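You operate a simulated robot arm through the tools that you are given. There is no shell and no other tool.

Carry out the task below with a simulated robot arm. There is one attempt and no reset: what you move stays moved.

## Task
Vacuum up the sawdust between the rails of the sheet rest.
Fine: stand the wand back where it was and switch the vacuum off. Set down upright: vacuum wand. What is to be rubbed or washed off counts as gone when no trace of it is left.
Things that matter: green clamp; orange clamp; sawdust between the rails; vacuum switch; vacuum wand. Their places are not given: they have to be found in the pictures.

Only the result counts: the job must be done as asked and must still hold three seconds after the hand-in. Knocking over, shifting, dropping, spilling or breaking anything else fails it. Flat cloth is picked up by pressing the open fingertips on it (5 to 10 N) and closing them slowly along it; thin cloth reads only 2 to 8 mm in the jaws.

## Robot
A 7-joint arm with a two-finger parallel gripper, fixed in place. Base frame: the origin is on the floor under the middle of its stand, x ahead of it, y to its left, z up; the work surface is at about z = 0.9. Units: m, rad, N and s.
It reaches about 1.372 m from its shoulder. Its first joint turns from -2.601 to 2.601 rad. Payload 3.43 kg.
The tool frame sits at the grasp point between the pads (the TCP): z along the fingers, y along the line on which they close. The tips reach 0.03 m beyond it. Largest opening 0.094 m; finger width 0.028, thickness 0.01; the body of the gripper, 0.05 by 0.096 m, starts 0.055 m behind the TCP.
Orientation is told as [roll, pitch, yaw] about the base's x, y, z axes, in that order, counted from this pose: with the fingers straight down and closing along the base's y, the tool's x points along the base's -x, its y along +y and its z along -z.

## Interface
- The arm moves only by the tool nudge_tool. Its argument "deltas" is a list of rows, each a list of 7 numbers: the opening, from 0 (shut) to 1 (fully open), then the shift along the tool's x, y, z in units of 50 mm (1.0 is 50 mm), then the turn, a rotation vector about the tool's x, y, z in units of 4 degrees (1.0 is 4 degrees). In form: [[hand, tx, ty, tz, rx, ry, rz], ...]. A call has 1 to 20 rows; each row shifts and turns the commanded pose from where the row before left it, along the tool's axes as they then stand. A call with a number of a shift or a turn outside -1 to 1 is refused whole. A row lasts 0.2 s, in which the tool goes at most 0.05 m and 0.15 rad; a call with a longer step from one row to the next is refused whole, and so is a gripper value outside its range. A pose out of reach is approached as far as the arm can. The call stops where the force on the tool passes 40 N (or 10 N more than at its start, if that is more) or the arm is blocked; 0.2 s more then pass. The fingers move at their own pace (about 0.045 m/s each) and stop on an object; they squeeze with about 31 N. The grip force told is the motor's: it shows also when the fingers shut on nothing. Time passes only in rows, and 0.2 s behind the last, so rows that do not move let the fingers close. The reply holds the time, the measured pose of the TCP, the force on the tool along the base axes, the opening and the grip force, in the units named above and with some noise, with the torque about the TCP (base axes, N m) and any sound that the robot's microphone picked up.
- Cameras (640 x 400 px; columns grow to the right, rows downward): "scene" is fixed at [0.3973, -0.6512, 1.5583]; the picture's right is [0.87, -0.50, 0.00], its down [-0.31, -0.54, -0.78] and it looks along [0.39, 0.68, -0.62] (base axes); focal length 329 px, centre (320, 200). "wrist" rides on the gripper at [0.076, 0.014, -0.103] in the tool frame; the picture's right is [-0.18, 0.98, 0.00], its down [-0.75, -0.14, -0.64] and it looks along [-0.63, -0.12, 0.77] (tool axes); focal length 243 px, centre (320, 200).
- camera(camera): a new picture of that camera. It takes no simulated time.
- pixel_to_xyz(camera, pixels): for up to 12 pixels [column, row] of the newest picture of that camera ("zoom" is the newest enlarged one), the place [x, y, z] in the base frame of the surface seen there, good to about 0.002 m. It takes no simulated time.
- inspect(camera, box): a new picture of the part [left, top, right, bottom] of that camera's present view, enlarged. It takes no simulated time.
- finish_job(): hands the job in; it is judged then, once.

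Open the gripper and draw the arm clear of the work before you hand the job in, unless the task says otherwise.

The tools are called after "Call:" by a JSON object that holds its "fn" and its "kwargs". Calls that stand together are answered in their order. nudge_tool: Moves the arm, as the interface text tells. Its arguments: {"type":"object","properties":{"deltas":{"type":"array","items":{"type":"array","items":{"type":"number"}}}},"required":["deltas"]} The other tools are called the same way: camera (camera) takes a picture; pixel_to_xyz (camera, pixels) gives the place of the surface under pixels of a picture; inspect (camera, box) takes an enlarged picture of a part of a camera's view; finish_job () hands the job in.

At the start:

```text
time_s: 0.0
ee_pos: [0.9692, 0.1884, 1.2095]
orientation: [0.0, 0.001, -0.001]
ft_force: [-0.1, -0.9, -0.5]
ft_torque: [-0.02, 0.0, 0.01]
width: 0.0937
grasp_force: 0.0
```

scene: 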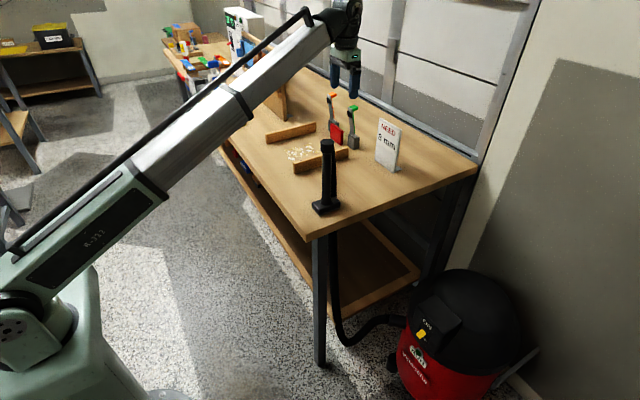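
wrist: 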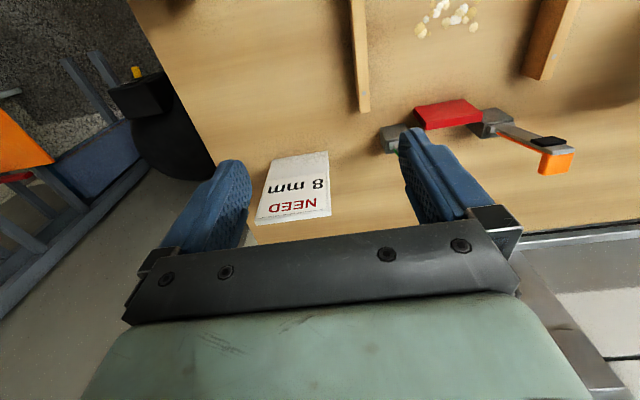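

The scene picture shows the wand standing at about (327,180), sawdust near (300,153), rails at (290,132) and (320,160), and the vacuum with a switch at about (422,335). I'll enlarge these areas first.

Call:
{"fn": "inspect", "kwargs": {"camera": "scene", "box": [240, 80, 420, 230]}}

Call:
{"fn": "inspect", "kwargs": {"camera": "scene", "box": [320, 260, 540, 400]}}

Call:
{"fn": "pixel_to_xyz", "kwargs": {"camera": "scene", "pixels": [[327, 145], [329, 180], [325, 207], [300, 153], [290, 132], [320, 160], [422, 335], [430, 325], [388, 145], [353, 110], [332, 97], [337, 135]]}}

```text
2.67 times, centred on (330, 155) of scene
```

zoom: 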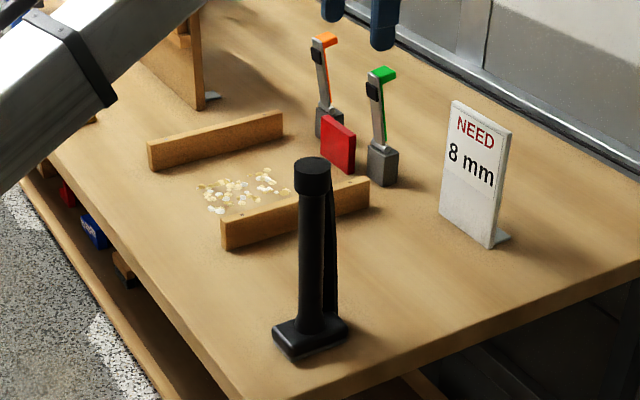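

```text
2.86 times, centred on (430, 330) of scene
```

zoom: 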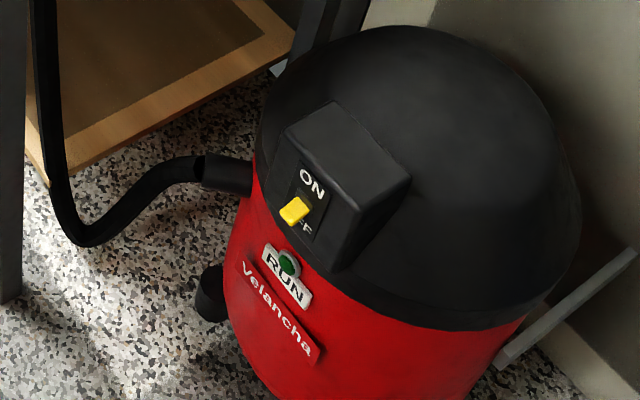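

```text
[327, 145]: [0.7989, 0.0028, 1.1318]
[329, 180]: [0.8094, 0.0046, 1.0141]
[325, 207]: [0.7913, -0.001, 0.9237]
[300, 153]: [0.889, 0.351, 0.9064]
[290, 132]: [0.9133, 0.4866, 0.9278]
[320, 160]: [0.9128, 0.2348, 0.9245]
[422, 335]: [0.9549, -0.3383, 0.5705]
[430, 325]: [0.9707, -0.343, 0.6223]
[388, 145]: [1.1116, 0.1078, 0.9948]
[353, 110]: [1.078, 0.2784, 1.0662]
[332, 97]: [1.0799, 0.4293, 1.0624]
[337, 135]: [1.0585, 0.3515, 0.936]
```

I need closer views of the wand and its hose, the switch and the clamps.

Call:
{"fn": "inspect", "kwargs": {"camera": "scene", "box": [290, 130, 370, 250]}}

Call:
{"fn": "inspect", "kwargs": {"camera": "scene", "box": [395, 290, 475, 370]}}

Call:
{"fn": "inspect", "kwargs": {"camera": "scene", "box": [260, 85, 370, 180]}}

Call:
{"fn": "inspect", "kwargs": {"camera": "wrist", "box": [320, 0, 640, 200]}}

```text
3.33 times, centred on (330, 190) of scene
```

zoom: 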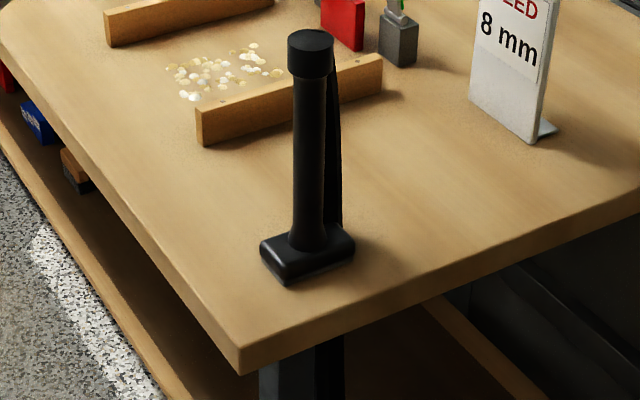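

```text
5.00 times, centred on (435, 330) of scene
```

zoom: 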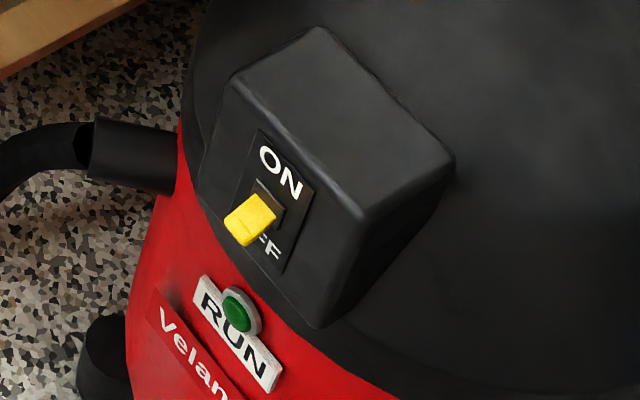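

```text
4.21 times, centred on (315, 132) of scene
```

zoom: 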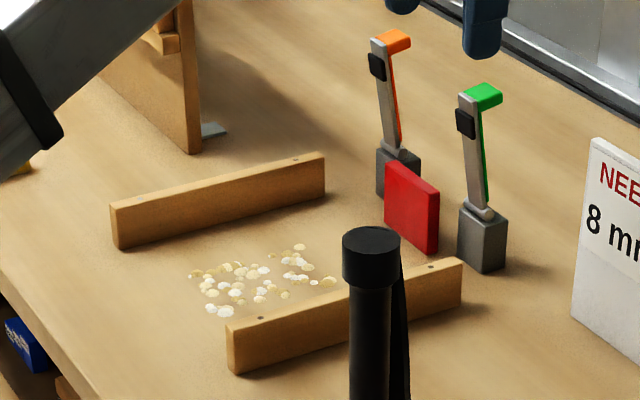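

```text
2.00 times, centred on (480, 100) of wrist
```

zoom: 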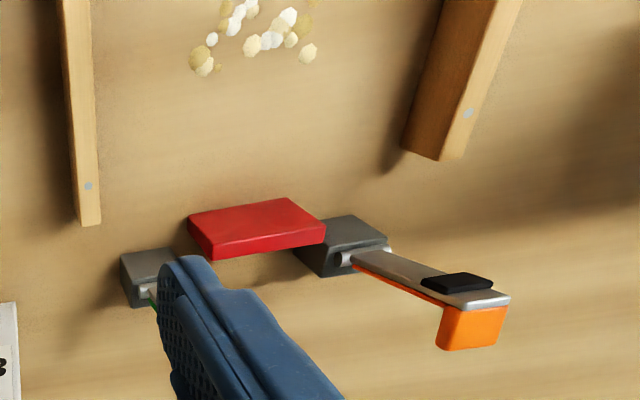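

The lever at zoom (250,218) points to OFF. I'll zoom on the switch again, a bit tighter, so I can measure its points.

Call:
{"fn": "inspect", "kwargs": {"camera": "scene", "box": [400, 295, 460, 345]}}

```text
8.00 times, centred on (430, 320) of scene
```

zoom: 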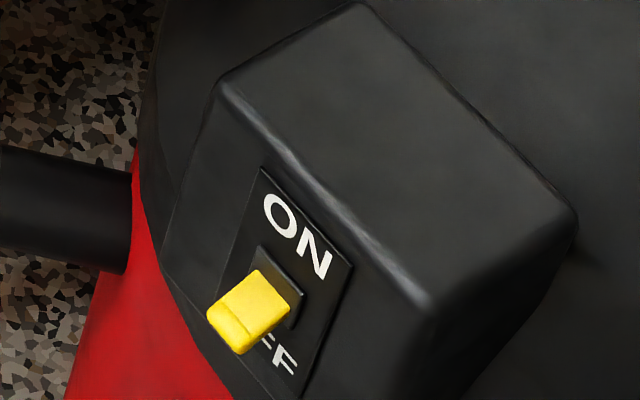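

I'll measure the lever, the panel labels and the housing edges, to find the panel's plane and which way the switch faces.

Call:
{"fn": "pixel_to_xyz", "kwargs": {"camera": "zoom", "pixels": [[235, 330], [220, 318], [240, 348], [262, 280], [283, 318], [265, 180], [345, 270], [300, 375], [235, 270], [330, 320], [215, 90], [420, 310]]}}

Call:
{"fn": "pixel_to_xyz", "kwargs": {"camera": "zoom", "pixels": [[350, 15], [560, 220], [180, 250], [400, 360], [270, 260], [285, 280], [300, 300], [255, 300]]}}

```text
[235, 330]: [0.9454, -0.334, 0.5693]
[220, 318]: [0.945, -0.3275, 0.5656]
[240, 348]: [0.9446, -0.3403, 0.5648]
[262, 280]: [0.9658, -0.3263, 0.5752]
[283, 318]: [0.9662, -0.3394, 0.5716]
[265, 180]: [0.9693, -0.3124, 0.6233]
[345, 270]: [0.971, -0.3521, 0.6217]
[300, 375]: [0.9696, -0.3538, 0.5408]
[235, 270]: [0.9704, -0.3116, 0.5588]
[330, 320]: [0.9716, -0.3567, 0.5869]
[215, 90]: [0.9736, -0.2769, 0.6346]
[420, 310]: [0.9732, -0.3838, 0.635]
```

```text
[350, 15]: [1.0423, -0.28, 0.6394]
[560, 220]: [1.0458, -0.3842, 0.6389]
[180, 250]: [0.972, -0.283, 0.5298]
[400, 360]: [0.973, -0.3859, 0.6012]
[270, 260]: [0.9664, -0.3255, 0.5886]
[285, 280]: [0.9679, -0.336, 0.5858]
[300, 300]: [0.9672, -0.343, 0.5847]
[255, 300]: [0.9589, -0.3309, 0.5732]
```

The switch panel faces -x at x≈0.97, with the lever tip near (0.945, -0.334, 0.567). Next I'll measure the wand, rails, sawdust and table edges.

Call:
{"fn": "inspect", "kwargs": {"camera": "scene", "box": [255, 110, 365, 180]}}

Call:
{"fn": "pixel_to_xyz", "kwargs": {"camera": "scene", "pixels": [[310, 236], [474, 171], [222, 148], [313, 205], [327, 214], [339, 205], [322, 143], [334, 143], [328, 139], [335, 170], [334, 195], [338, 200]]}}

```text
5.71 times, centred on (310, 145) of scene
```

zoom: 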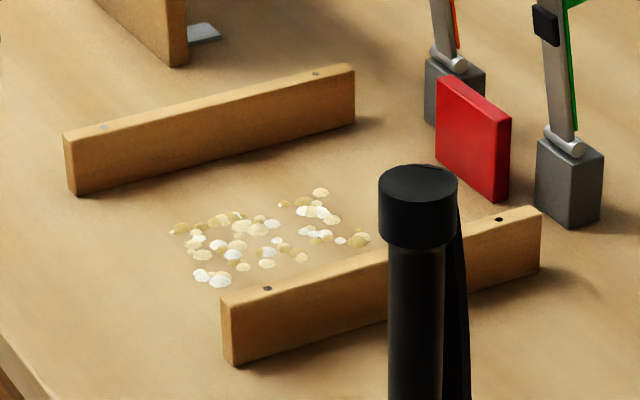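

```text
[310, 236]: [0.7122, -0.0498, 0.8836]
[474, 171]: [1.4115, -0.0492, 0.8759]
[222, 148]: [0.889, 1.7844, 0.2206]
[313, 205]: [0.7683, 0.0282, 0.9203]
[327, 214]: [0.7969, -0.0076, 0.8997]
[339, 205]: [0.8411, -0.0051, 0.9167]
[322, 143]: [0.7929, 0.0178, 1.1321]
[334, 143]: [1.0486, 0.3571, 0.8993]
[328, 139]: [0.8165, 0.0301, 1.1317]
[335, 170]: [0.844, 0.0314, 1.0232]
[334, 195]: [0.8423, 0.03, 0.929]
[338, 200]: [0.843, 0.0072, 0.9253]
```

I'll measure rails and sawdust from this zoom: near rail ends at (225,300)/(540,215), far rail ends at (68,140)/(353,70), and the sawdust's outer flakes.

Call:
{"fn": "pixel_to_xyz", "kwargs": {"camera": "zoom", "pixels": [[228, 300], [236, 358], [530, 215], [535, 265], [70, 138], [76, 188], [345, 72], [350, 120], [365, 255], [530, 225], [240, 310], [90, 135]]}}

Call:
{"fn": "pixel_to_xyz", "kwargs": {"camera": "zoom", "pixels": [[173, 232], [200, 275], [220, 281], [285, 204], [321, 192], [359, 241], [301, 258], [243, 267], [332, 219], [340, 240], [265, 265], [240, 215]]}}

Call:
{"fn": "pixel_to_xyz", "kwargs": {"camera": "zoom", "pixels": [[437, 80], [508, 118], [470, 180], [430, 60], [540, 145], [600, 155], [575, 220], [418, 190], [385, 180], [455, 185], [464, 390], [455, 300]]}}

```text
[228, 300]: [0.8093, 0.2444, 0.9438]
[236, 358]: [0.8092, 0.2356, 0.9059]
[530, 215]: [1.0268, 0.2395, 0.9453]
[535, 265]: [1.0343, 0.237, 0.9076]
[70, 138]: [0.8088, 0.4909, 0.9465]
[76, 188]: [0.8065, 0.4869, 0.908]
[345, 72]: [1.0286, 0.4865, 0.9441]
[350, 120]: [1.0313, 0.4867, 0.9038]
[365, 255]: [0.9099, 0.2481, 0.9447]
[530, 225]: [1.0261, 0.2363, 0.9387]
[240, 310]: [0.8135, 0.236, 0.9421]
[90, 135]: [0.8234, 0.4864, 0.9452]
```

```text
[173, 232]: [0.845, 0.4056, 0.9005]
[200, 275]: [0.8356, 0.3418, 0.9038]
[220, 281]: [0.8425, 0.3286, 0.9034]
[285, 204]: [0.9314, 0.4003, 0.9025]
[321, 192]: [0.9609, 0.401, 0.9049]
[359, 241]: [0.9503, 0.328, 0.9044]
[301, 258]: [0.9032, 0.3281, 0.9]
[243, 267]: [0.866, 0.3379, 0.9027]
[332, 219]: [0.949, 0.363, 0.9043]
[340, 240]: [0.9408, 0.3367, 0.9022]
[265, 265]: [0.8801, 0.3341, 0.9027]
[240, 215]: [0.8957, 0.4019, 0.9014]
```

```text
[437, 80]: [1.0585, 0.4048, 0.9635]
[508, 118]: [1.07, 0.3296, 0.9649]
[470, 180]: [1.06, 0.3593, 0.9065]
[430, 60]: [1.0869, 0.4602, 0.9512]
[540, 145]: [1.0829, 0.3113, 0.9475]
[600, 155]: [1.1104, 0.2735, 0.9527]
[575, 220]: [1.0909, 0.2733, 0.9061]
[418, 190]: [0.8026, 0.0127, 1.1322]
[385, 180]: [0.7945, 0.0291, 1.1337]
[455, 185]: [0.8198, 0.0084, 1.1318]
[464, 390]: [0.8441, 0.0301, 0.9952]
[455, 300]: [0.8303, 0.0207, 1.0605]
```

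The switch faces -x, the wand stands at about (0.803, 0.013), the sawdust covers x 0.83–0.965 and y 0.32–0.41, and the rails top out at z 0.945. The vacuum has to go on first, so I'll move the arm at its present height over to the switch's y.

Call:
{"fn": "nudge_tool", "kwargs": {"deltas": [[0.6, 0.145, -0.95, 0, 0, 0, 0], [0.6, 0.145, -0.95, 0, 0, 0, 0], [0.6, 0.145, -0.95, 0, 0, 0, 0], [0.6, 0.145, -0.95, 0, 0, 0, 0], [0.6, 0.145, -0.95, 0, 0, 0, 0], [0.6, 0.145, -0.95, 0, 0, 0, 0], [0.6, 0.145, -0.95, 0, 0, 0, 0], [0.6, 0.145, -0.95, 0, 0, 0, 0], [0.6, 0.145, -0.95, 0, 0, 0, 0], [0.6, 0.145, -0.95, 0, 0, 0, 0], [0.6, 0.145, -0.95, 0, 0, 0, 0]]}}

```text
time_s: 1.0
ee_pos: [0.945, 0.0195, 1.2105]
orientation: [0.002, -0.006, -0.004]
ft_force: [0.2, -1.1, -0.2]
ft_torque: [0.08, 0.03, 0.02]
width: 0.0561
grasp_force: 0.1
stopped in row 4: the force on the tool passed its limit at 46 N (the readings are from after the stop); the commanded pose is now the measured one
```

The motion stopped in row 4 with a 46 N force at (0.945, 0.02, 1.21). I'll look before moving again, to see whether something was touched.

Call:
{"fn": "camera", "kwargs": {"camera": "scene"}}

Call:
{"fn": "camera", "kwargs": {"camera": "wrist"}}

```text
taken
```

scene: 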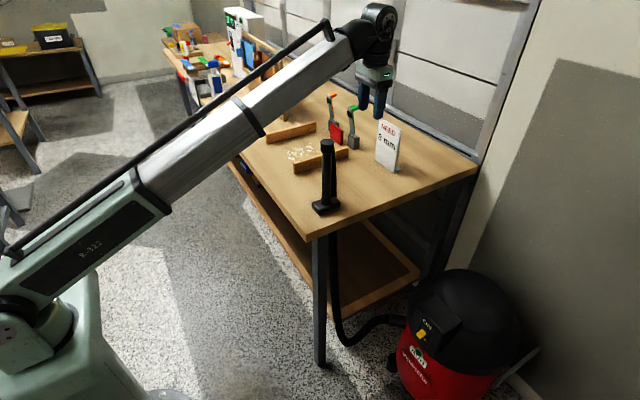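

```text
taken
```

wrist: 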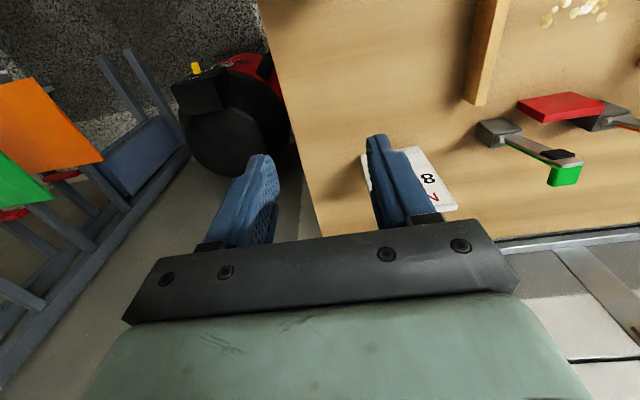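

Nothing is in contact: the sign and wand are unmoved and the force reads near zero, so the spike was inertial. I'll carry on with smaller, ramped steps.

Call:
{"fn": "nudge_tool", "kwargs": {"deltas": [[0.6, 0.05, -0.2, 0, 0, 0, 0], [0.6, 0.08, -0.4, 0, 0, 0, 0], [0.6, 0.1, -0.5, 0, 0, 0, 0], [0.6, 0.1, -0.5, 0, 0, 0, 0], [0.6, 0.1, -0.5, 0, 0, 0, 0], [0.6, 0.1, -0.5, 0, 0, 0, 0], [0.6, 0.1, -0.5, 0, 0, 0, 0], [0.6, 0.1, -0.5, 0, 0, 0, 0], [0.6, 0.1, -0.5, 0, 0, 0, 0], [0.6, 0.1, -0.5, 0, 0, 0, 0], [0.6, 0.1, -0.5, 0, 0, 0, 0], [0.6, 0.1, -0.5, 0, 0, 0, 0], [0.6, 0.1, -0.5, 0, 0, 0, 0], [0.6, 0.1, -0.5, 0, 0, 0, 0], [0.6, 0.05, -0.3, 0, 0, 0, 0], [0.6, 0.05, -0.2, 0, 0, 0, 0]]}}

```text
time_s: 1.9
ee_pos: [0.9331, -0.0412, 1.2111]
orientation: [0.002, -0.012, -0.007]
ft_force: [2.3, -4.2, -4.4]
ft_torque: [0.39, -0.04, 0.27]
width: 0.0565
grasp_force: 0.1
stopped in row 4: the force on the tool passed its limit at 46 N (the readings are from after the stop); the commanded pose is now the measured one
```

It stopped again in row 4 even with small steps. I'll look at the tool and what's around it before trying again.

Call:
{"fn": "inspect", "kwargs": {"camera": "scene", "box": [320, 0, 480, 130]}}

Call:
{"fn": "camera", "kwargs": {"camera": "wrist"}}

Call:
{"fn": "nudge_tool", "kwargs": {"deltas": [[0.6, 0, 0, 0, 0, 0, 0], [0.6, 0, 0, 0, 0, 0, 0], [0.6, 0, 0, 0, 0, 0, 0]]}}

```text
3.08 times, centred on (400, 65) of scene
```

zoom: 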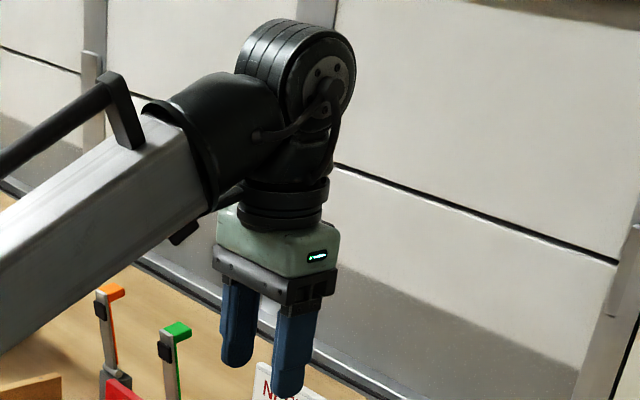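

```text
taken
```

wrist: 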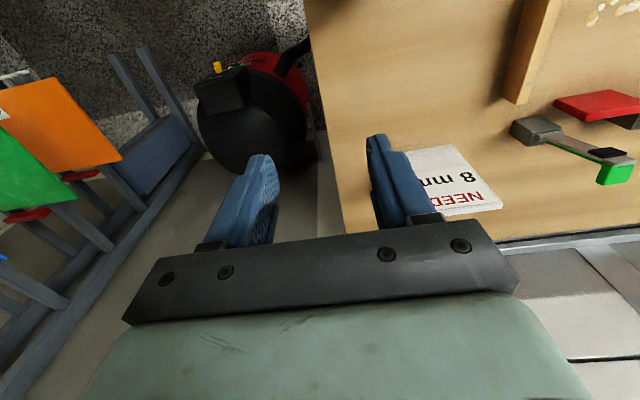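

```text
time_s: 2.6
ee_pos: [0.9341, -0.0429, 1.2107]
orientation: [0.001, -0.013, -0.009]
ft_force: [4.4, -2.5, -8.6]
ft_torque: [0.35, -0.22, 0.2]
width: 0.0563
grasp_force: 0.1
```

The steady force's line of action passes through (-0.08, -0.01, +0.1) from the TCP. That is the wrist camera, so it's pressing on the robot's own forearm. Tilting the fingers forward (negative turn about tool y) opens that angle, and the switch needs that tilt anyway.

Call:
{"fn": "nudge_tool", "kwargs": {"deltas": [[0.6, 0, 0, 0, 0, -0.3, 0], [0.6, 0, 0, 0, 0, -0.6, 0], [0.6, 0, 0, 0, 0, -1, 0], [0.6, 0, 0, 0, 0, -1, 0], [0.6, 0, 0, 0, 0, -1, 0], [0.6, 0, 0, 0, 0, -0.6, 0], [0.6, 0, 0, 0, 0, -0.3, 0]]}}

```text
time_s: 4.2
ee_pos: [0.9325, -0.0417, 1.2099]
orientation: [0.003, -0.349, -0.01]
ft_force: [-0.2, -0.6, 0.0]
ft_torque: [0.0, 0.03, 0.01]
width: 0.0564
grasp_force: 0.2
```

The force is back to zero, so that was the cause. I'll keep tilting while moving gently to -y.

Call:
{"fn": "nudge_tool", "kwargs": {"deltas": [[0.6, 0, -0.2, 0, 0, -0.5, 0], [0.6, 0, -0.4, 0, 0, -1, 0], [0.6, 0, -0.5, 0, 0, -1, 0], [0.6, 0, -0.5, 0, 0, -1, 0], [0.6, 0, -0.5, 0, 0, -1, 0], [0.6, 0, -0.5, 0, 0, -1, 0], [0.6, 0, -0.5, 0, 0, -1, 0], [0.6, 0, -0.5, 0, 0, -1, 0], [0.6, 0, -0.5, 0, 0, -0.5, 0], [0.6, 0, -0.5, 0, 0, 0, 0], [0.6, 0, -0.5, 0, 0, 0, 0], [0.6, 0, -0.5, 0, 0, 0, 0], [0.6, 0, -0.4, 0, 0, 0, 0], [0.6, 0, -0.2, 0, 0, 0, 0]]}}

```text
time_s: 7.2
ee_pos: [0.932, -0.3514, 1.2103]
orientation: [0.001, -0.904, -0.01]
ft_force: [-0.7, -0.4, -0.4]
ft_torque: [0.01, -0.02, -0.01]
width: 0.0565
grasp_force: 0.0
```

The TCP is at (0.932, -0.351, 1.21), tilted 52°, and free. Next I'll descend in front of the switch, holding off in x.

Call:
{"fn": "nudge_tool", "kwargs": {"deltas": [[0.6, 0.307, 0.012, 0.187, 0, 0, 0], [0.6, 0.307, 0.012, 0.187, 0, 0, 0], [0.6, 0.614, 0.024, 0.374, 0, 0, 0], [0.6, 0.614, 0.024, 0.374, 0, 0, 0], [0.6, 0.614, 0.024, 0.374, 0, 0, 0], [0.6, 0.614, 0.024, 0.374, 0, 0, 0], [0.6, 0.614, 0.024, 0.374, 0, 0, 0], [0.6, 0.614, 0.024, 0.374, 0, 0, 0], [0.6, 0.614, 0.024, 0.374, 0, 0, 0], [0.6, 0.614, 0.024, 0.374, 0, 0, 0], [0.6, 0.614, 0.024, 0.374, 0, 0, 0], [0.6, 0.614, 0.024, 0.374, 0, 0, 0], [0.6, 0.614, 0.024, 0.374, 0, 0, 0], [0.6, 0.614, 0.024, 0.374, 0, 0, 0], [0.6, 0.307, 0.012, 0.187, 0, 0, 0], [0.6, 0.307, 0.012, 0.187, 0, 0, 0]]}}

```text
time_s: 10.7
ee_pos: [0.8725, -0.3338, 0.7115]
orientation: [0.0, -0.905, -0.009]
ft_force: [-0.4, 1.1, 1.1]
ft_torque: [-0.01, 0.01, 0.01]
width: 0.0564
grasp_force: 0.1
```

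The TCP is at (0.8725, -0.334, 0.7115) and free. I'll take both pictures to check the alignment with the lever.

Call:
{"fn": "camera", "kwargs": {"camera": "wrist"}}

Call:
{"fn": "camera", "kwargs": {"camera": "scene"}}

```text
taken
```

wrist: 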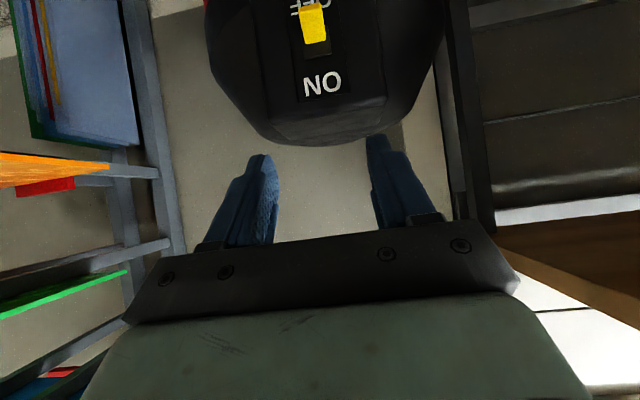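

```text
taken
```

scene: 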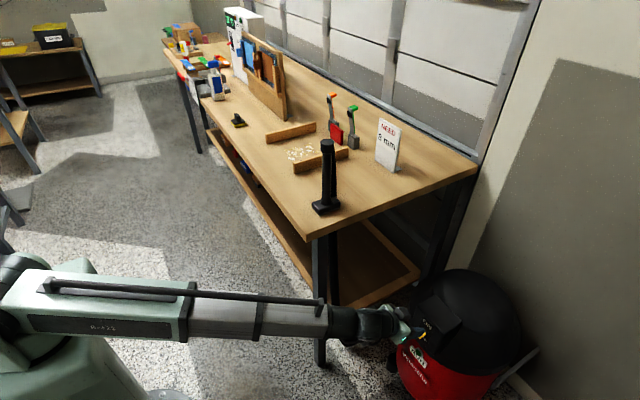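

The wrist view shows the lever at about (314,22). I'll measure its points in this view.

Call:
{"fn": "pixel_to_xyz", "kwargs": {"camera": "wrist", "pixels": [[302, 22], [314, 20], [325, 20], [312, 38], [304, 40], [325, 38], [310, 7], [322, 85], [300, 70], [345, 70], [315, 50]]}}

Call:
{"fn": "inspect", "kwargs": {"camera": "wrist", "box": [240, 0, 400, 100]}}

```text
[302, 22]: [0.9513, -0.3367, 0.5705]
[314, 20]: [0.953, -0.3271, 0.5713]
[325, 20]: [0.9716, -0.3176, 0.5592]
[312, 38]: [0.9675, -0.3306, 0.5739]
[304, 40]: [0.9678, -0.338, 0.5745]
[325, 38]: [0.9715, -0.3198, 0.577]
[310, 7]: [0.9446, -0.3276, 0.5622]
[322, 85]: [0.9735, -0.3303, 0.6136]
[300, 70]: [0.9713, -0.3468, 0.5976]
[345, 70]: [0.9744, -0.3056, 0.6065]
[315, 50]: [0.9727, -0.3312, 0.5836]
```

```text
4.00 times, centred on (320, 50) of wrist
```

zoom: 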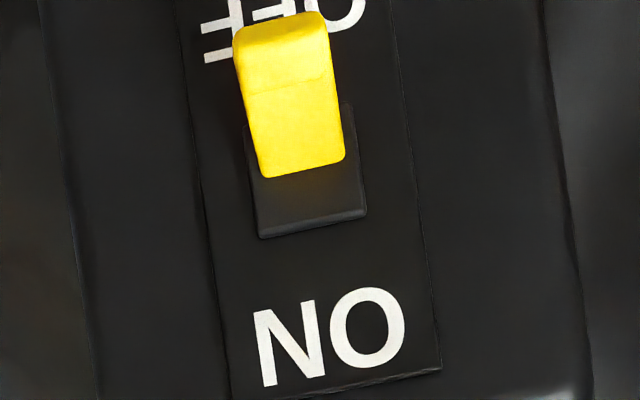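

The lever is about 12.5 mm wide, centred near y -0.333, with its tip at (0.944, -, 0.563). I'll approach with the open fingers straddling it and stop before the panel at x 0.973.

Call:
{"fn": "nudge_tool", "kwargs": {"deltas": [[0.6, 0.12, 0, 0.15, 0, 0, 0], [0.6, 0.25, 0, 0.32, 0, 0, 0], [0.6, 0.3, 0, 0.4, 0, 0, 0], [0.6, 0.3, 0, 0.4, 0, 0, 0], [0.6, 0.25, 0, 0.32, 0, 0, 0], [0.6, 0.19, 0, 0.22, 0, 0, 0], [0.6, -0.029, 0.005, 0.2, 0, 0, 0], [0.6, -0.029, 0.005, 0.2, 0, 0, 0], [0.6, -0.029, 0.005, 0.2, 0, 0, 0], [0.6, -0.029, 0, 0.2, 0, 0, 0], [0.6, 0, 0, 0, 0, 0, 0]]}}

Call:
{"fn": "inspect", "kwargs": {"camera": "scene", "box": [380, 285, 470, 355]}}

Call:
{"fn": "camera", "kwargs": {"camera": "wrist"}}

```text
time_s: 13.1
ee_pos: [0.934, -0.3345, 0.5794]
orientation: [0.002, -0.905, -0.01]
ft_force: [-0.2, -0.2, -0.1]
ft_torque: [-0.03, 0.0, 0.02]
width: 0.0566
grasp_force: 0.1
```

```text
5.71 times, centred on (425, 320) of scene
```

zoom: 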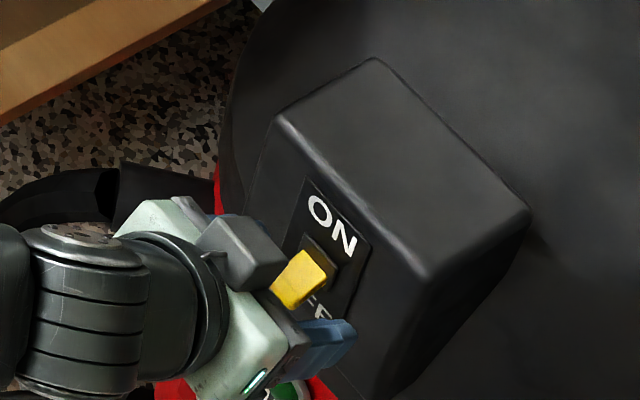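

```text
taken
```

wrist: 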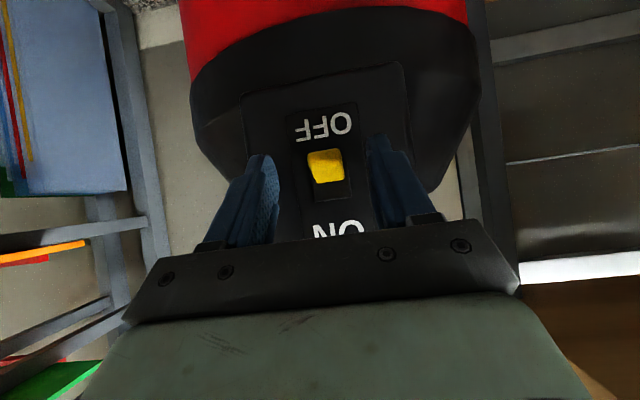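

The lever (wrist pixel (326,165)) sits midway between the fingertips. I'll close on it.

Call:
{"fn": "nudge_tool", "kwargs": {"deltas": [[0.3, 0, 0, 0, 0, 0, 0], [0.1, 0, 0, 0, 0, 0, 0], [0.0, 0, 0, 0, 0, 0, 0], [0.0, 0, 0, 0, 0, 0, 0], [0.0, 0, 0, 0, 0, 0, 0]]}}

```text
time_s: 14.2
ee_pos: [0.9344, -0.329, 0.5799]
orientation: [0.007, -0.902, -0.007]
ft_force: [4.9, 36.0, 3.6]
ft_torque: [0.08, -0.22, 0.92]
width: 0.0199
grasp_force: 45.2
```

The jaws stopped at 20 mm with 36 N along +y, so the grip is off-centre or on something wider than the lever. I'll look before moving.

Call:
{"fn": "inspect", "kwargs": {"camera": "scene", "box": [380, 285, 470, 355]}}

Call:
{"fn": "inspect", "kwargs": {"camera": "wrist", "box": [220, 70, 440, 240]}}

```text
5.71 times, centred on (425, 320) of scene
```

zoom: 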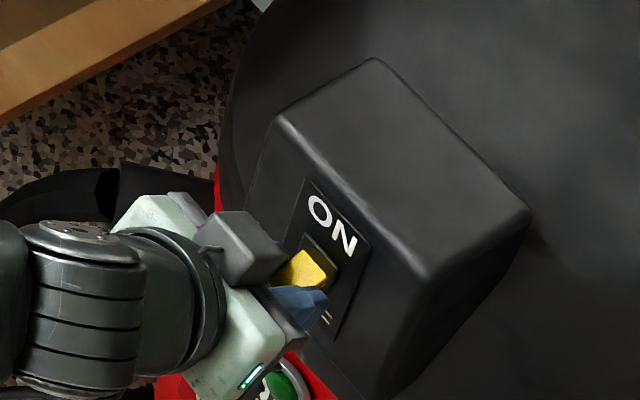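

```text
2.35 times, centred on (330, 155) of wrist
```

zoom: 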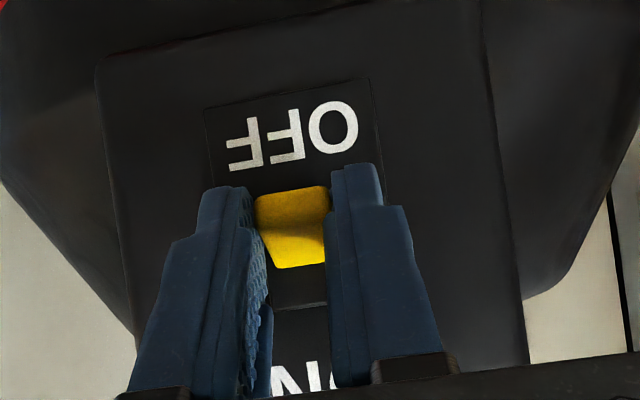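

The jaws hold the lever itself, which is about 20 mm wide. The commanded y was just about 5 mm off. I'll relieve the side load and then raise the hand to flip the lever to ON.

Call:
{"fn": "nudge_tool", "kwargs": {"deltas": [[0.0, 0, 0.05, 0, 0, 0, 0], [0.0, 0, 0.06, 0, 0, 0, 0], [0.0, 0, 0, 0, 0, 0, 0]]}}

```text
time_s: 15.1
ee_pos: [0.934, -0.3285, 0.5786]
orientation: [-0.002, -0.905, -0.008]
ft_force: [4.4, 6.3, 6.3]
ft_torque: [-0.05, -0.14, 0.99]
width: 0.02
grasp_force: 44.6
```

The side load fell to 6 N. Now I'll raise the hand about 30 mm straight up with the lever gripped.

Call:
{"fn": "nudge_tool", "kwargs": {"deltas": [[0.0, -0.07, 0.01, -0.08, 0, 0, 0], [0.0, -0.08, 0, -0.07, 0, 0, 0], [0.0, -0.08, 0, -0.06, 0, 0, 0], [0.0, -0.08, 0, -0.06, 0, 0, 0], [0.0, -0.08, 0, -0.05, 0, 0, 0], [0.0, -0.08, 0, -0.05, 0, 0, 0], [0.0, 0, 0, 0, 0, 0, 0]]}}

Call:
{"fn": "inspect", "kwargs": {"camera": "scene", "box": [380, 285, 470, 355]}}

Call:
{"fn": "inspect", "kwargs": {"camera": "wrist", "box": [220, 70, 440, 240]}}

```text
time_s: 16.6
ee_pos: [0.9347, -0.3254, 0.6114]
orientation: [0.005, -0.908, -0.012]
ft_force: [-0.2, 0.6, -0.5]
ft_torque: [0.02, -0.01, 0.01]
width: 0.0
grasp_force: 33.2
```

```text
5.71 times, centred on (425, 320) of scene
```

zoom: 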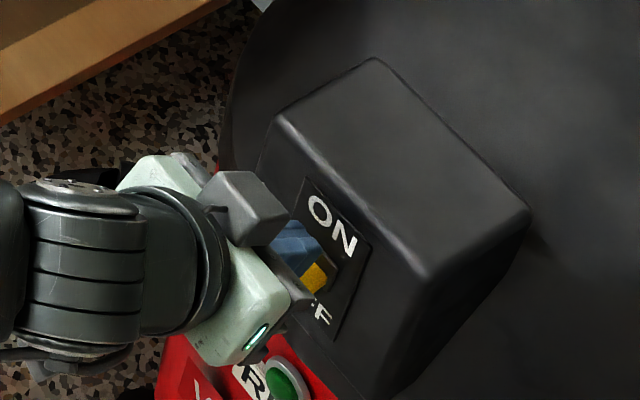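

```text
2.35 times, centred on (330, 155) of wrist
```

zoom: 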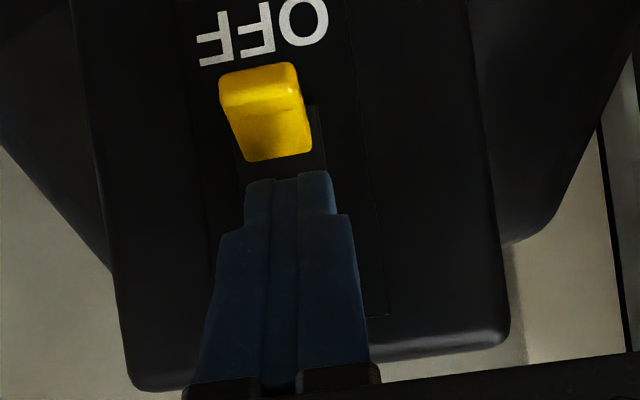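

The fingers slipped off upward and shut; the lever is still at OFF. I'll push it up from below instead, so I need its edges from this view.

Call:
{"fn": "pixel_to_xyz", "kwargs": {"camera": "zoom", "pixels": [[223, 85], [294, 75], [226, 100], [299, 95], [247, 157], [308, 148], [258, 85], [240, 130], [305, 130], [245, 180], [325, 165]]}}

```text
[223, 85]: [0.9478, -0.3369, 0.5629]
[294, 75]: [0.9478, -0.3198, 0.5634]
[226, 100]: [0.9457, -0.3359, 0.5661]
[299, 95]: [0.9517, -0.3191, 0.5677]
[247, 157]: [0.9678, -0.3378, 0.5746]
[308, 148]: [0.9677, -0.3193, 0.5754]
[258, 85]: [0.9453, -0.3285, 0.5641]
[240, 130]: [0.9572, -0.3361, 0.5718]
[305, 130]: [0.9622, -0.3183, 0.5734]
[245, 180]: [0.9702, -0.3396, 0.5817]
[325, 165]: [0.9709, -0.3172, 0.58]
```

The lever is centred at y -0.328, spanning x 0.945–0.968. I'll back off, tilt the fingers to nearly horizontal, and look at the space below the lever.

Call:
{"fn": "nudge_tool", "kwargs": {"deltas": [[0.0, 0.216, 0, -0.275, 0, 0, 0], [0.0, 0.216, 0, -0.275, 0, 0, 0], [0.0, 0.216, 0, -0.275, 0, 0, 0], [0.0, 0.216, 0, -0.275, 0, 0, 0], [0.0, 0, 0, 0, 0, -0.5, 0], [0.0, 0, 0, 0, 0, -1, 0], [0.0, 0, 0, 0, 0, -1, 0], [0.0, 0, 0, 0, 0, -1, 0], [0.0, 0, 0, 0, 0, -1, 0], [0.0, 0, 0, 0, 0, -1, 0], [0.0, 0, 0, 0, 0, -1, 0], [0.0, 0, 0, 0, 0, -1, 0], [0.0, 0, 0, 0, 0, -0.5, 0]]}}

Call:
{"fn": "camera", "kwargs": {"camera": "wrist"}}

Call:
{"fn": "camera", "kwargs": {"camera": "scene"}}

```text
time_s: 19.4
ee_pos: [0.8641, -0.3273, 0.6093]
orientation: [0.012, -1.463, -0.02]
ft_force: [-0.2, 0.1, 0.1]
ft_torque: [0.0, 0.0, -0.01]
width: 0.0
grasp_force: 33.1
```

```text
taken
```

wrist: 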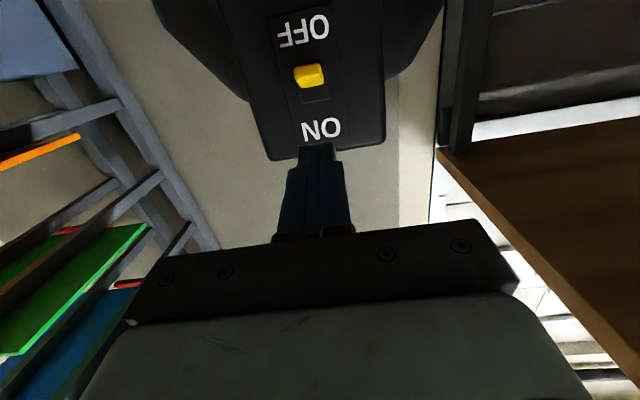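

```text
taken
```

scene: 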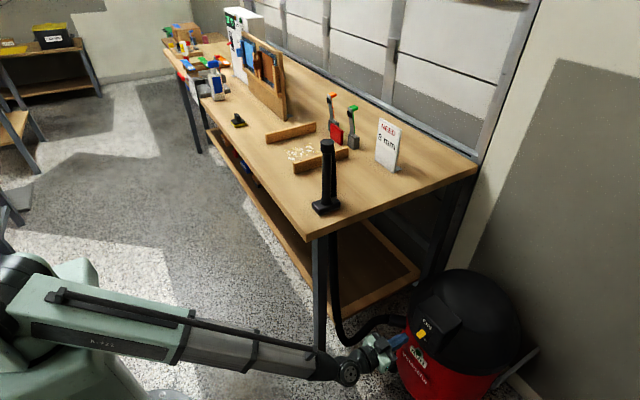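

The tilt is now -84°. I'll measure the RUN plate and drum front below the switch, to know the clearance.

Call:
{"fn": "inspect", "kwargs": {"camera": "scene", "box": [370, 300, 470, 390]}}

Call:
{"fn": "pixel_to_xyz", "kwargs": {"camera": "scene", "pixels": [[418, 352], [418, 349], [421, 361], [410, 348], [426, 366], [405, 358], [412, 375], [430, 350], [415, 340], [425, 345]]}}

```text
4.44 times, centred on (420, 345) of scene
```

zoom: 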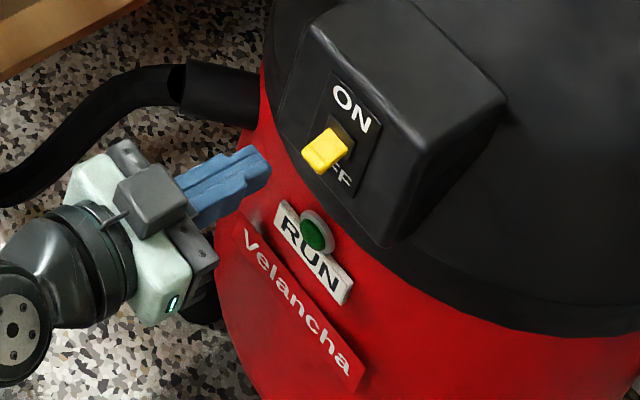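

```text
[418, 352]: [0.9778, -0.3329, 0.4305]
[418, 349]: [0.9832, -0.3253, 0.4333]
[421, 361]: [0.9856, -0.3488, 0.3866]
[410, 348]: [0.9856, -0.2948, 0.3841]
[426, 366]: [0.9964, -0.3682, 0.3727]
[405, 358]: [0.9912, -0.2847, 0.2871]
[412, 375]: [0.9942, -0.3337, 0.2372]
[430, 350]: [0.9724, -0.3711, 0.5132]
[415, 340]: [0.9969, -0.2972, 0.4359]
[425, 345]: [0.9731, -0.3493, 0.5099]
```

Everything below the switch lies at x ≥ 0.972, so there's room. I'll lower the closed fingers, move them in under the lever (TCP about (0.935, -0.328, 0.522)), and check.

Call:
{"fn": "nudge_tool", "kwargs": {"deltas": [[0.0, 0.3, 0, 0.03, 0, 0, 0], [0.0, 0.4, 0, 0.04, 0, 0, 0], [0.0, 0.4, 0, 0.04, 0, 0, 0], [0.0, 0.4, 0, 0.04, 0, 0, 0], [0.0, 0.23, 0, 0.037, 0, 0, 0], [0.0, -0.03, 0, 0.25, 0, 0, 0], [0.0, -0.03, 0, 0.3, 0, 0, 0], [0.0, -0.03, 0, 0.3, 0, 0, 0], [0.0, -0.03, 0, 0.3, 0, 0, 0], [0.0, -0.03, 0, 0.26, 0, 0, 0], [0.0, 0, 0, 0, 0, 0, 0]]}}

Call:
{"fn": "inspect", "kwargs": {"camera": "scene", "box": [370, 300, 470, 390]}}

Call:
{"fn": "camera", "kwargs": {"camera": "wrist"}}

```text
time_s: 21.9
ee_pos: [0.9355, -0.3274, 0.5227]
orientation: [0.013, -1.462, -0.02]
ft_force: [0.1, 0.6, 0.0]
ft_torque: [0.01, -0.01, 0.01]
width: 0.0001
grasp_force: 33.0
```

```text
4.44 times, centred on (420, 345) of scene
```

zoom: 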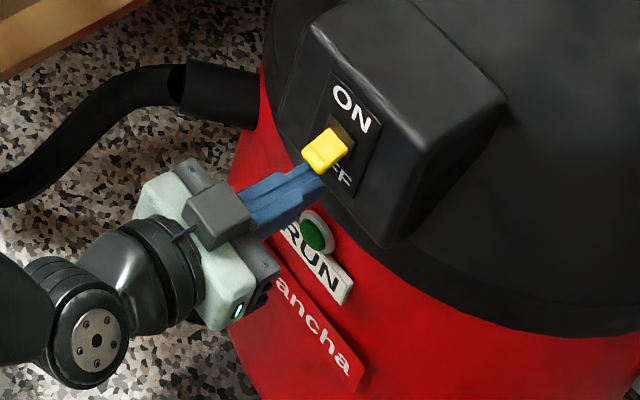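

```text
taken
```

wrist: 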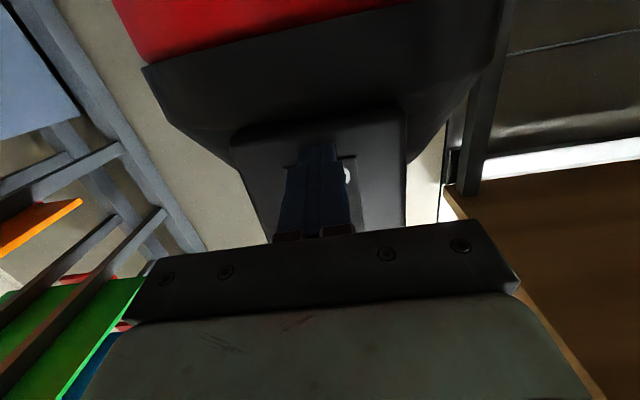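

The fingers are directly under the yellow lever (scene zoom (300,190)). Now I'll push up in 5 mm steps.

Call:
{"fn": "nudge_tool", "kwargs": {"deltas": [[0.0, -0.1, 0, -0.011, 0, 0, 0], [0.0, -0.1, 0, -0.011, 0, 0, 0], [0.0, -0.1, 0, -0.011, 0, 0, 0], [0.0, -0.1, 0, -0.011, 0, 0, 0], [0.0, -0.1, 0, -0.011, 0, 0, 0], [0.0, -0.1, 0, -0.011, 0, 0, 0], [0.0, -0.1, 0, -0.011, 0, 0, 0], [0.0, -0.1, 0, -0.011, 0, 0, 0], [0.0, -0.1, 0, -0.011, 0, 0, 0]]}}

Call:
{"fn": "inspect", "kwargs": {"camera": "scene", "box": [370, 300, 470, 390]}}

```text
time_s: 23.9
ee_pos: [0.9352, -0.327, 0.5652]
orientation: [0.005, -1.459, -0.013]
ft_force: [-1.6, 1.5, -11.6]
ft_torque: [-0.04, 0.34, 0.02]
width: 0.0
grasp_force: 32.6
```

```text
4.44 times, centred on (420, 345) of scene
```

zoom: 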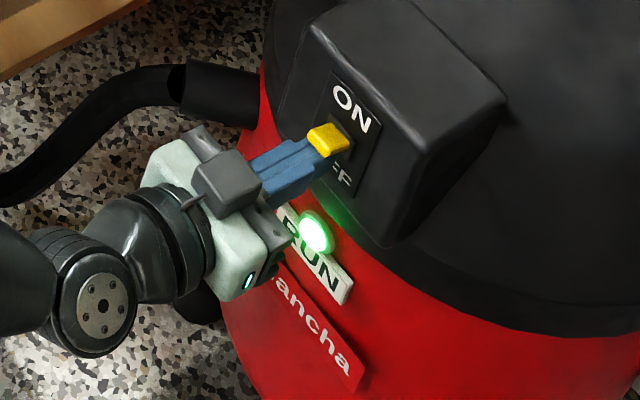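

The RUN lamp is lit and 11.6 N is on the lever. I'll push a bit further so it seats fully in ON, then check that it stays there.

Call:
{"fn": "nudge_tool", "kwargs": {"deltas": [[0.0, -0.1, 0, -0.011, 0, 0, 0], [0.0, -0.1, 0, -0.011, 0, 0, 0], [0.0, -0.1, 0, -0.011, 0, 0, 0], [0.0, -0.1, 0, -0.011, 0, 0, 0]]}}

Call:
{"fn": "inspect", "kwargs": {"camera": "scene", "box": [370, 300, 470, 390]}}

```text
time_s: 24.3
ee_pos: [0.9352, -0.3268, 0.5658]
orientation: [-0.029, -1.451, 0.021]
ft_force: [-1.0, 0.2, -5.5]
ft_torque: [0.03, 0.19, 0.09]
width: 0.0
grasp_force: 33.6
stopped in row 2: the force on the tool passed its limit at 45 N (the readings are from after the stop); the commanded pose is now the measured one
```

```text
4.44 times, centred on (420, 345) of scene
```

zoom: 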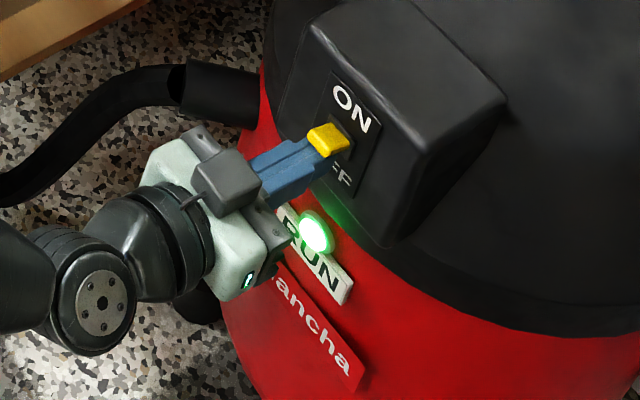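

The lever has reached its end stop and the lamp is lit. I'll back down a little and withdraw along -x, then check it stays ON.

Call:
{"fn": "nudge_tool", "kwargs": {"deltas": [[0.0, 0.1, 0, 0, 0, 0, 0], [0.0, 0.1, 0, -0.1, 0, 0, 0], [0.0, 0.05, 0, -0.4, 0, 0, 0], [0.0, 0.05, 0, -0.5, 0, 0, 0], [0.0, 0.05, 0, -0.5, 0, 0, 0], [0.0, 0.05, 0, -0.4, 0, 0, 0]]}}

Call:
{"fn": "inspect", "kwargs": {"camera": "scene", "box": [370, 300, 470, 390]}}

```text
time_s: 25.7
ee_pos: [0.8371, -0.3273, 0.5589]
orientation: [-0.025, -1.452, 0.014]
ft_force: [0.3, 0.0, 0.4]
ft_torque: [0.0, 0.01, 0.04]
width: 0.0
grasp_force: 33.0
```

```text
4.44 times, centred on (420, 345) of scene
```

zoom: 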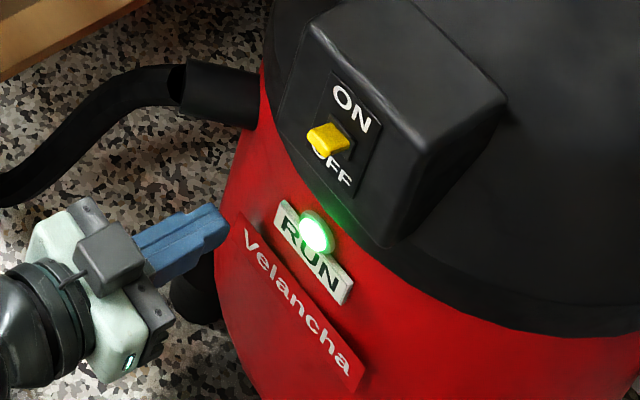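

The vacuum is on: the lamp stays lit and the lever stays up. Next is the wand. I'll rise clear of the table corner, retreating in x, to reach it from the -x side.

Call:
{"fn": "nudge_tool", "kwargs": {"deltas": [[0.0, -0.2, 0, -0.15, 0, 0, 0], [0.0, -0.4, 0, -0.25, 0, 0, 0], [0.3, -0.55, 0, -0.3, 0, 0, 0], [0.6, -0.55, 0, -0.3, 0, 0, 0], [0.6, -0.55, 0, -0.3, 0, 0, 0], [0.6, -0.55, 0, -0.3, 0, 0, 0], [0.6, -0.55, 0, -0.3, 0, 0, 0], [0.6, -0.55, 0, -0.3, 0, 0, 0], [0.6, -0.55, 0, -0.3, 0, 0, 0], [0.6, -0.55, 0, -0.3, 0, 0, 0], [0.6, -0.55, 0, -0.3, 0, 0, 0], [0.6, -0.55, 0, -0.3, 0, 0, 0], [0.6, -0.55, 0, -0.3, 0, 0, 0], [0.6, -0.55, 0, -0.3, 0, 0, 0], [0.6, -0.55, 0, -0.3, 0, 0, 0], [0.6, -0.55, 0, -0.3, 0, 0, 0], [0.6, -0.55, 0, -0.3, 0, 0, 0], [0.6, -0.4, 0, -0.2, 0, 0, 0], [0.6, -0.2, 0, -0.1, 0, 0, 0]]}}

Call:
{"fn": "camera", "kwargs": {"camera": "scene"}}

Call:
{"fn": "camera", "kwargs": {"camera": "wrist"}}

```text
time_s: 29.7
ee_pos: [0.6366, -0.3224, 1.0596]
orientation: [-0.018, -1.452, 0.009]
ft_force: [-0.7, -0.1, 0.8]
ft_torque: [0.02, -0.03, -0.01]
width: 0.0566
grasp_force: 0.0
```

```text
taken
```

scene: 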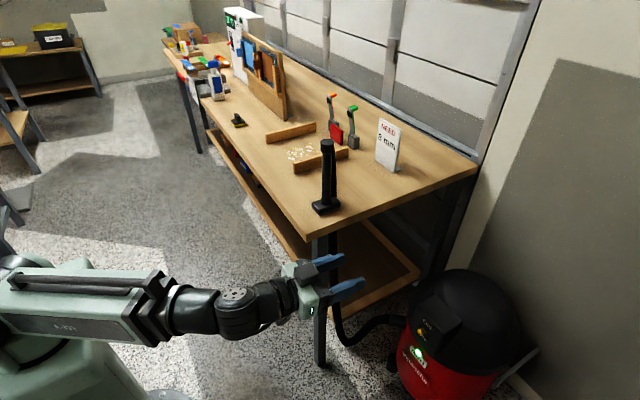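

```text
taken
```

wrist: 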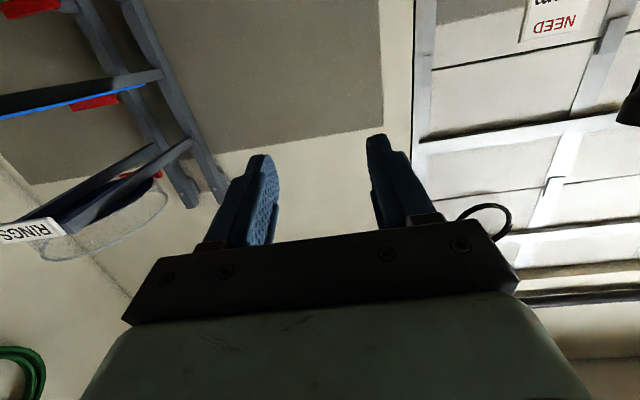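

The hand is at (0.637, -0.322, 1.06). I'll shift to the wand's y while easing the tilt back to about -60°, staying clear of the wand in x, and look at the wand and its hose.

Call:
{"fn": "nudge_tool", "kwargs": {"deltas": [[0.6, 0, 0.25, 0, 0, 0.5, 0], [0.6, 0, 0.45, 0, 0, 1, 0], [0.6, 0, 0.5, 0, 0, 1, 0], [0.6, 0, 0.5, 0, 0, 1, 0], [0.6, 0, 0.5, 0, 0, 1, 0], [0.6, 0, 0.5, 0, 0, 1, 0], [0.6, 0, 0.5, 0, 0, 0.5, 0], [0.6, 0, 0.5, 0, 0, 0, 0], [0.6, 0, 0.5, 0, 0, 0, 0], [0.6, 0, 0.5, 0, 0, 0, 0], [0.6, 0, 0.5, 0, 0, 0, 0], [0.6, 0, 0.5, 0, 0, 0, 0], [0.6, 0, 0.5, 0, 0, 0, 0], [0.6, 0, 0.3, 0, 0, 0, 0], [0.6, 0, 0.2, 0, 0, 0, 0]]}}

Call:
{"fn": "camera", "kwargs": {"camera": "scene"}}

Call:
{"fn": "camera", "kwargs": {"camera": "wrist"}}

```text
time_s: 32.9
ee_pos: [0.6971, -0.0127, 1.0758]
orientation: [-0.005, -1.031, -0.006]
ft_force: [-0.8, -0.4, -0.6]
ft_torque: [-0.01, 0.03, 0.03]
width: 0.0567
grasp_force: 0.0
out of reach, approached as far as the arm can: row 1, 2, 3, 4, 5, 7, 8, 9, 10, 11, 12, 15
```

```text
taken
```

scene: 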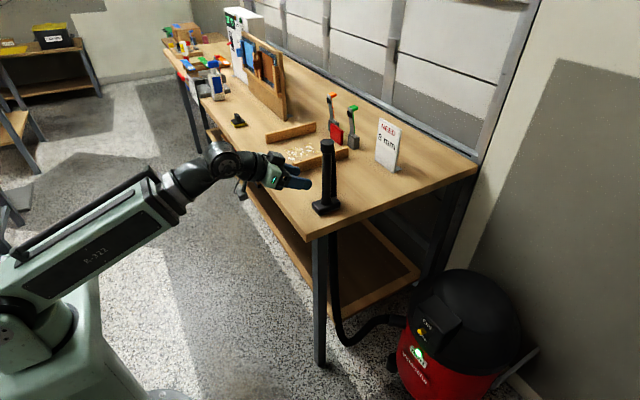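

```text
taken
```

wrist: 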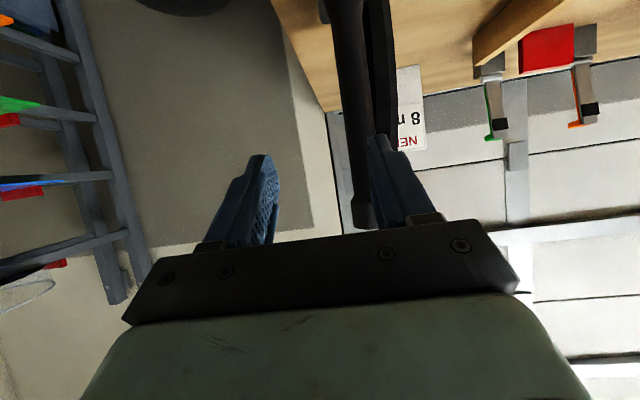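

Some rows were inside the arm's inner reach, so it ended at (0.697, -0.013, 1.076), still clear of the wand. I'll zoom the wrist view on the wand and hose.

Call:
{"fn": "inspect", "kwargs": {"camera": "wrist", "box": [300, 0, 460, 240]}}

Call:
{"fn": "inspect", "kwargs": {"camera": "scene", "box": [260, 125, 370, 225]}}

```text
1.67 times, centred on (380, 120) of wrist
```

zoom: 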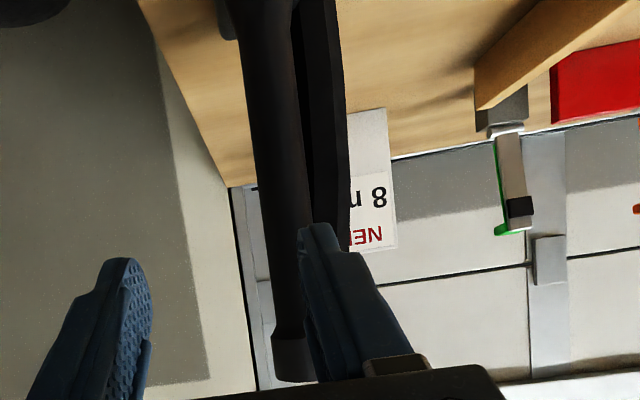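

```text
4.00 times, centred on (315, 175) of scene
```

zoom: 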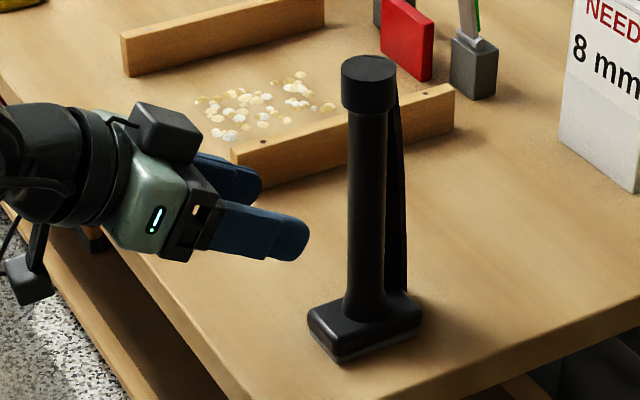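

I'll measure the tube edges and the hose strip behind it in the wrist view.

Call:
{"fn": "inspect", "kwargs": {"camera": "wrist", "box": [300, 0, 460, 240]}}

Call:
{"fn": "pixel_to_xyz", "kwargs": {"camera": "zoom", "pixels": [[250, 100], [270, 100], [292, 100], [320, 100], [340, 100], [262, 200], [280, 200], [300, 200], [320, 200], [342, 200], [290, 350], [325, 30]]}}

Call:
{"fn": "pixel_to_xyz", "kwargs": {"camera": "wrist", "pixels": [[360, 210], [351, 10], [345, 5], [375, 10], [385, 20], [383, 120], [378, 130], [372, 130], [375, 60]]}}

```text
1.67 times, centred on (380, 120) of wrist
```

zoom: 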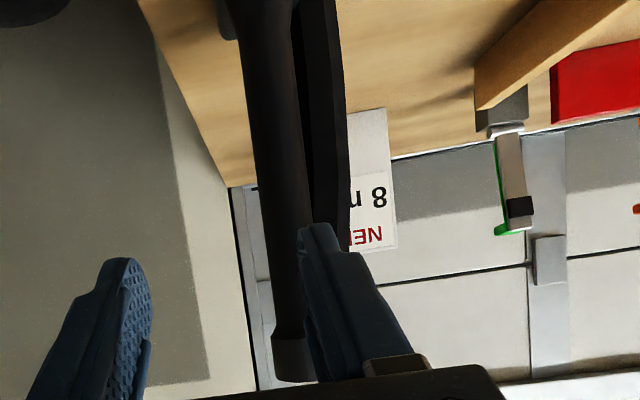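

```text
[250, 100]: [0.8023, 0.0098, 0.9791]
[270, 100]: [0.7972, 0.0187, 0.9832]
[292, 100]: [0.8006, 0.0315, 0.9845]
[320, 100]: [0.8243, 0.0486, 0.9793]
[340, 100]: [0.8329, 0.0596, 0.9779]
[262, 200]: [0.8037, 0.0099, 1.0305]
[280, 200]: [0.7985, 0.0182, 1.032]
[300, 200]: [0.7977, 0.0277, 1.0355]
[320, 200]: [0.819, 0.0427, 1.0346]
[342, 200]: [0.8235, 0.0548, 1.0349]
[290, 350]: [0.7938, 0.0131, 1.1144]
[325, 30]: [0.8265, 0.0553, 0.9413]
```

```text
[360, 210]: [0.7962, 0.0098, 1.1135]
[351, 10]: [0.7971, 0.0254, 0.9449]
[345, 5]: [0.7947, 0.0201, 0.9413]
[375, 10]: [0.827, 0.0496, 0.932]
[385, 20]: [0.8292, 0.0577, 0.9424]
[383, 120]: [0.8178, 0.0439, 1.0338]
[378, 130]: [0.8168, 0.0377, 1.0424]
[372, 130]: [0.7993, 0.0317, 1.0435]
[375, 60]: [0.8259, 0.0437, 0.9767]
```

The tube's axis is at about (0.811, 0.020), radius about 13 mm, and the hose runs beside it toward (+x,+y) at about (0.833, 0.046). A grasp pointing diagonally (+x,+y) leaves the hose between the fingers, clear of both. I'll step away from the inner reach limit first and see where the command stands.

Call:
{"fn": "nudge_tool", "kwargs": {"deltas": [[0.6, 0, -0.2, 0, 0, 0, 0], [0.6, -0.1, -0.3, 0.17, 0, 0, 0], [0.6, -0.1, -0.3, 0.17, 0, 0, 0]]}}

```text
time_s: 33.7
ee_pos: [0.7168, -0.0536, 1.0775]
orientation: [-0.005, -1.034, -0.006]
ft_force: [0.4, 0.7, 0.5]
ft_torque: [0.02, -0.02, -0.03]
width: 0.0565
grasp_force: 0.0
```

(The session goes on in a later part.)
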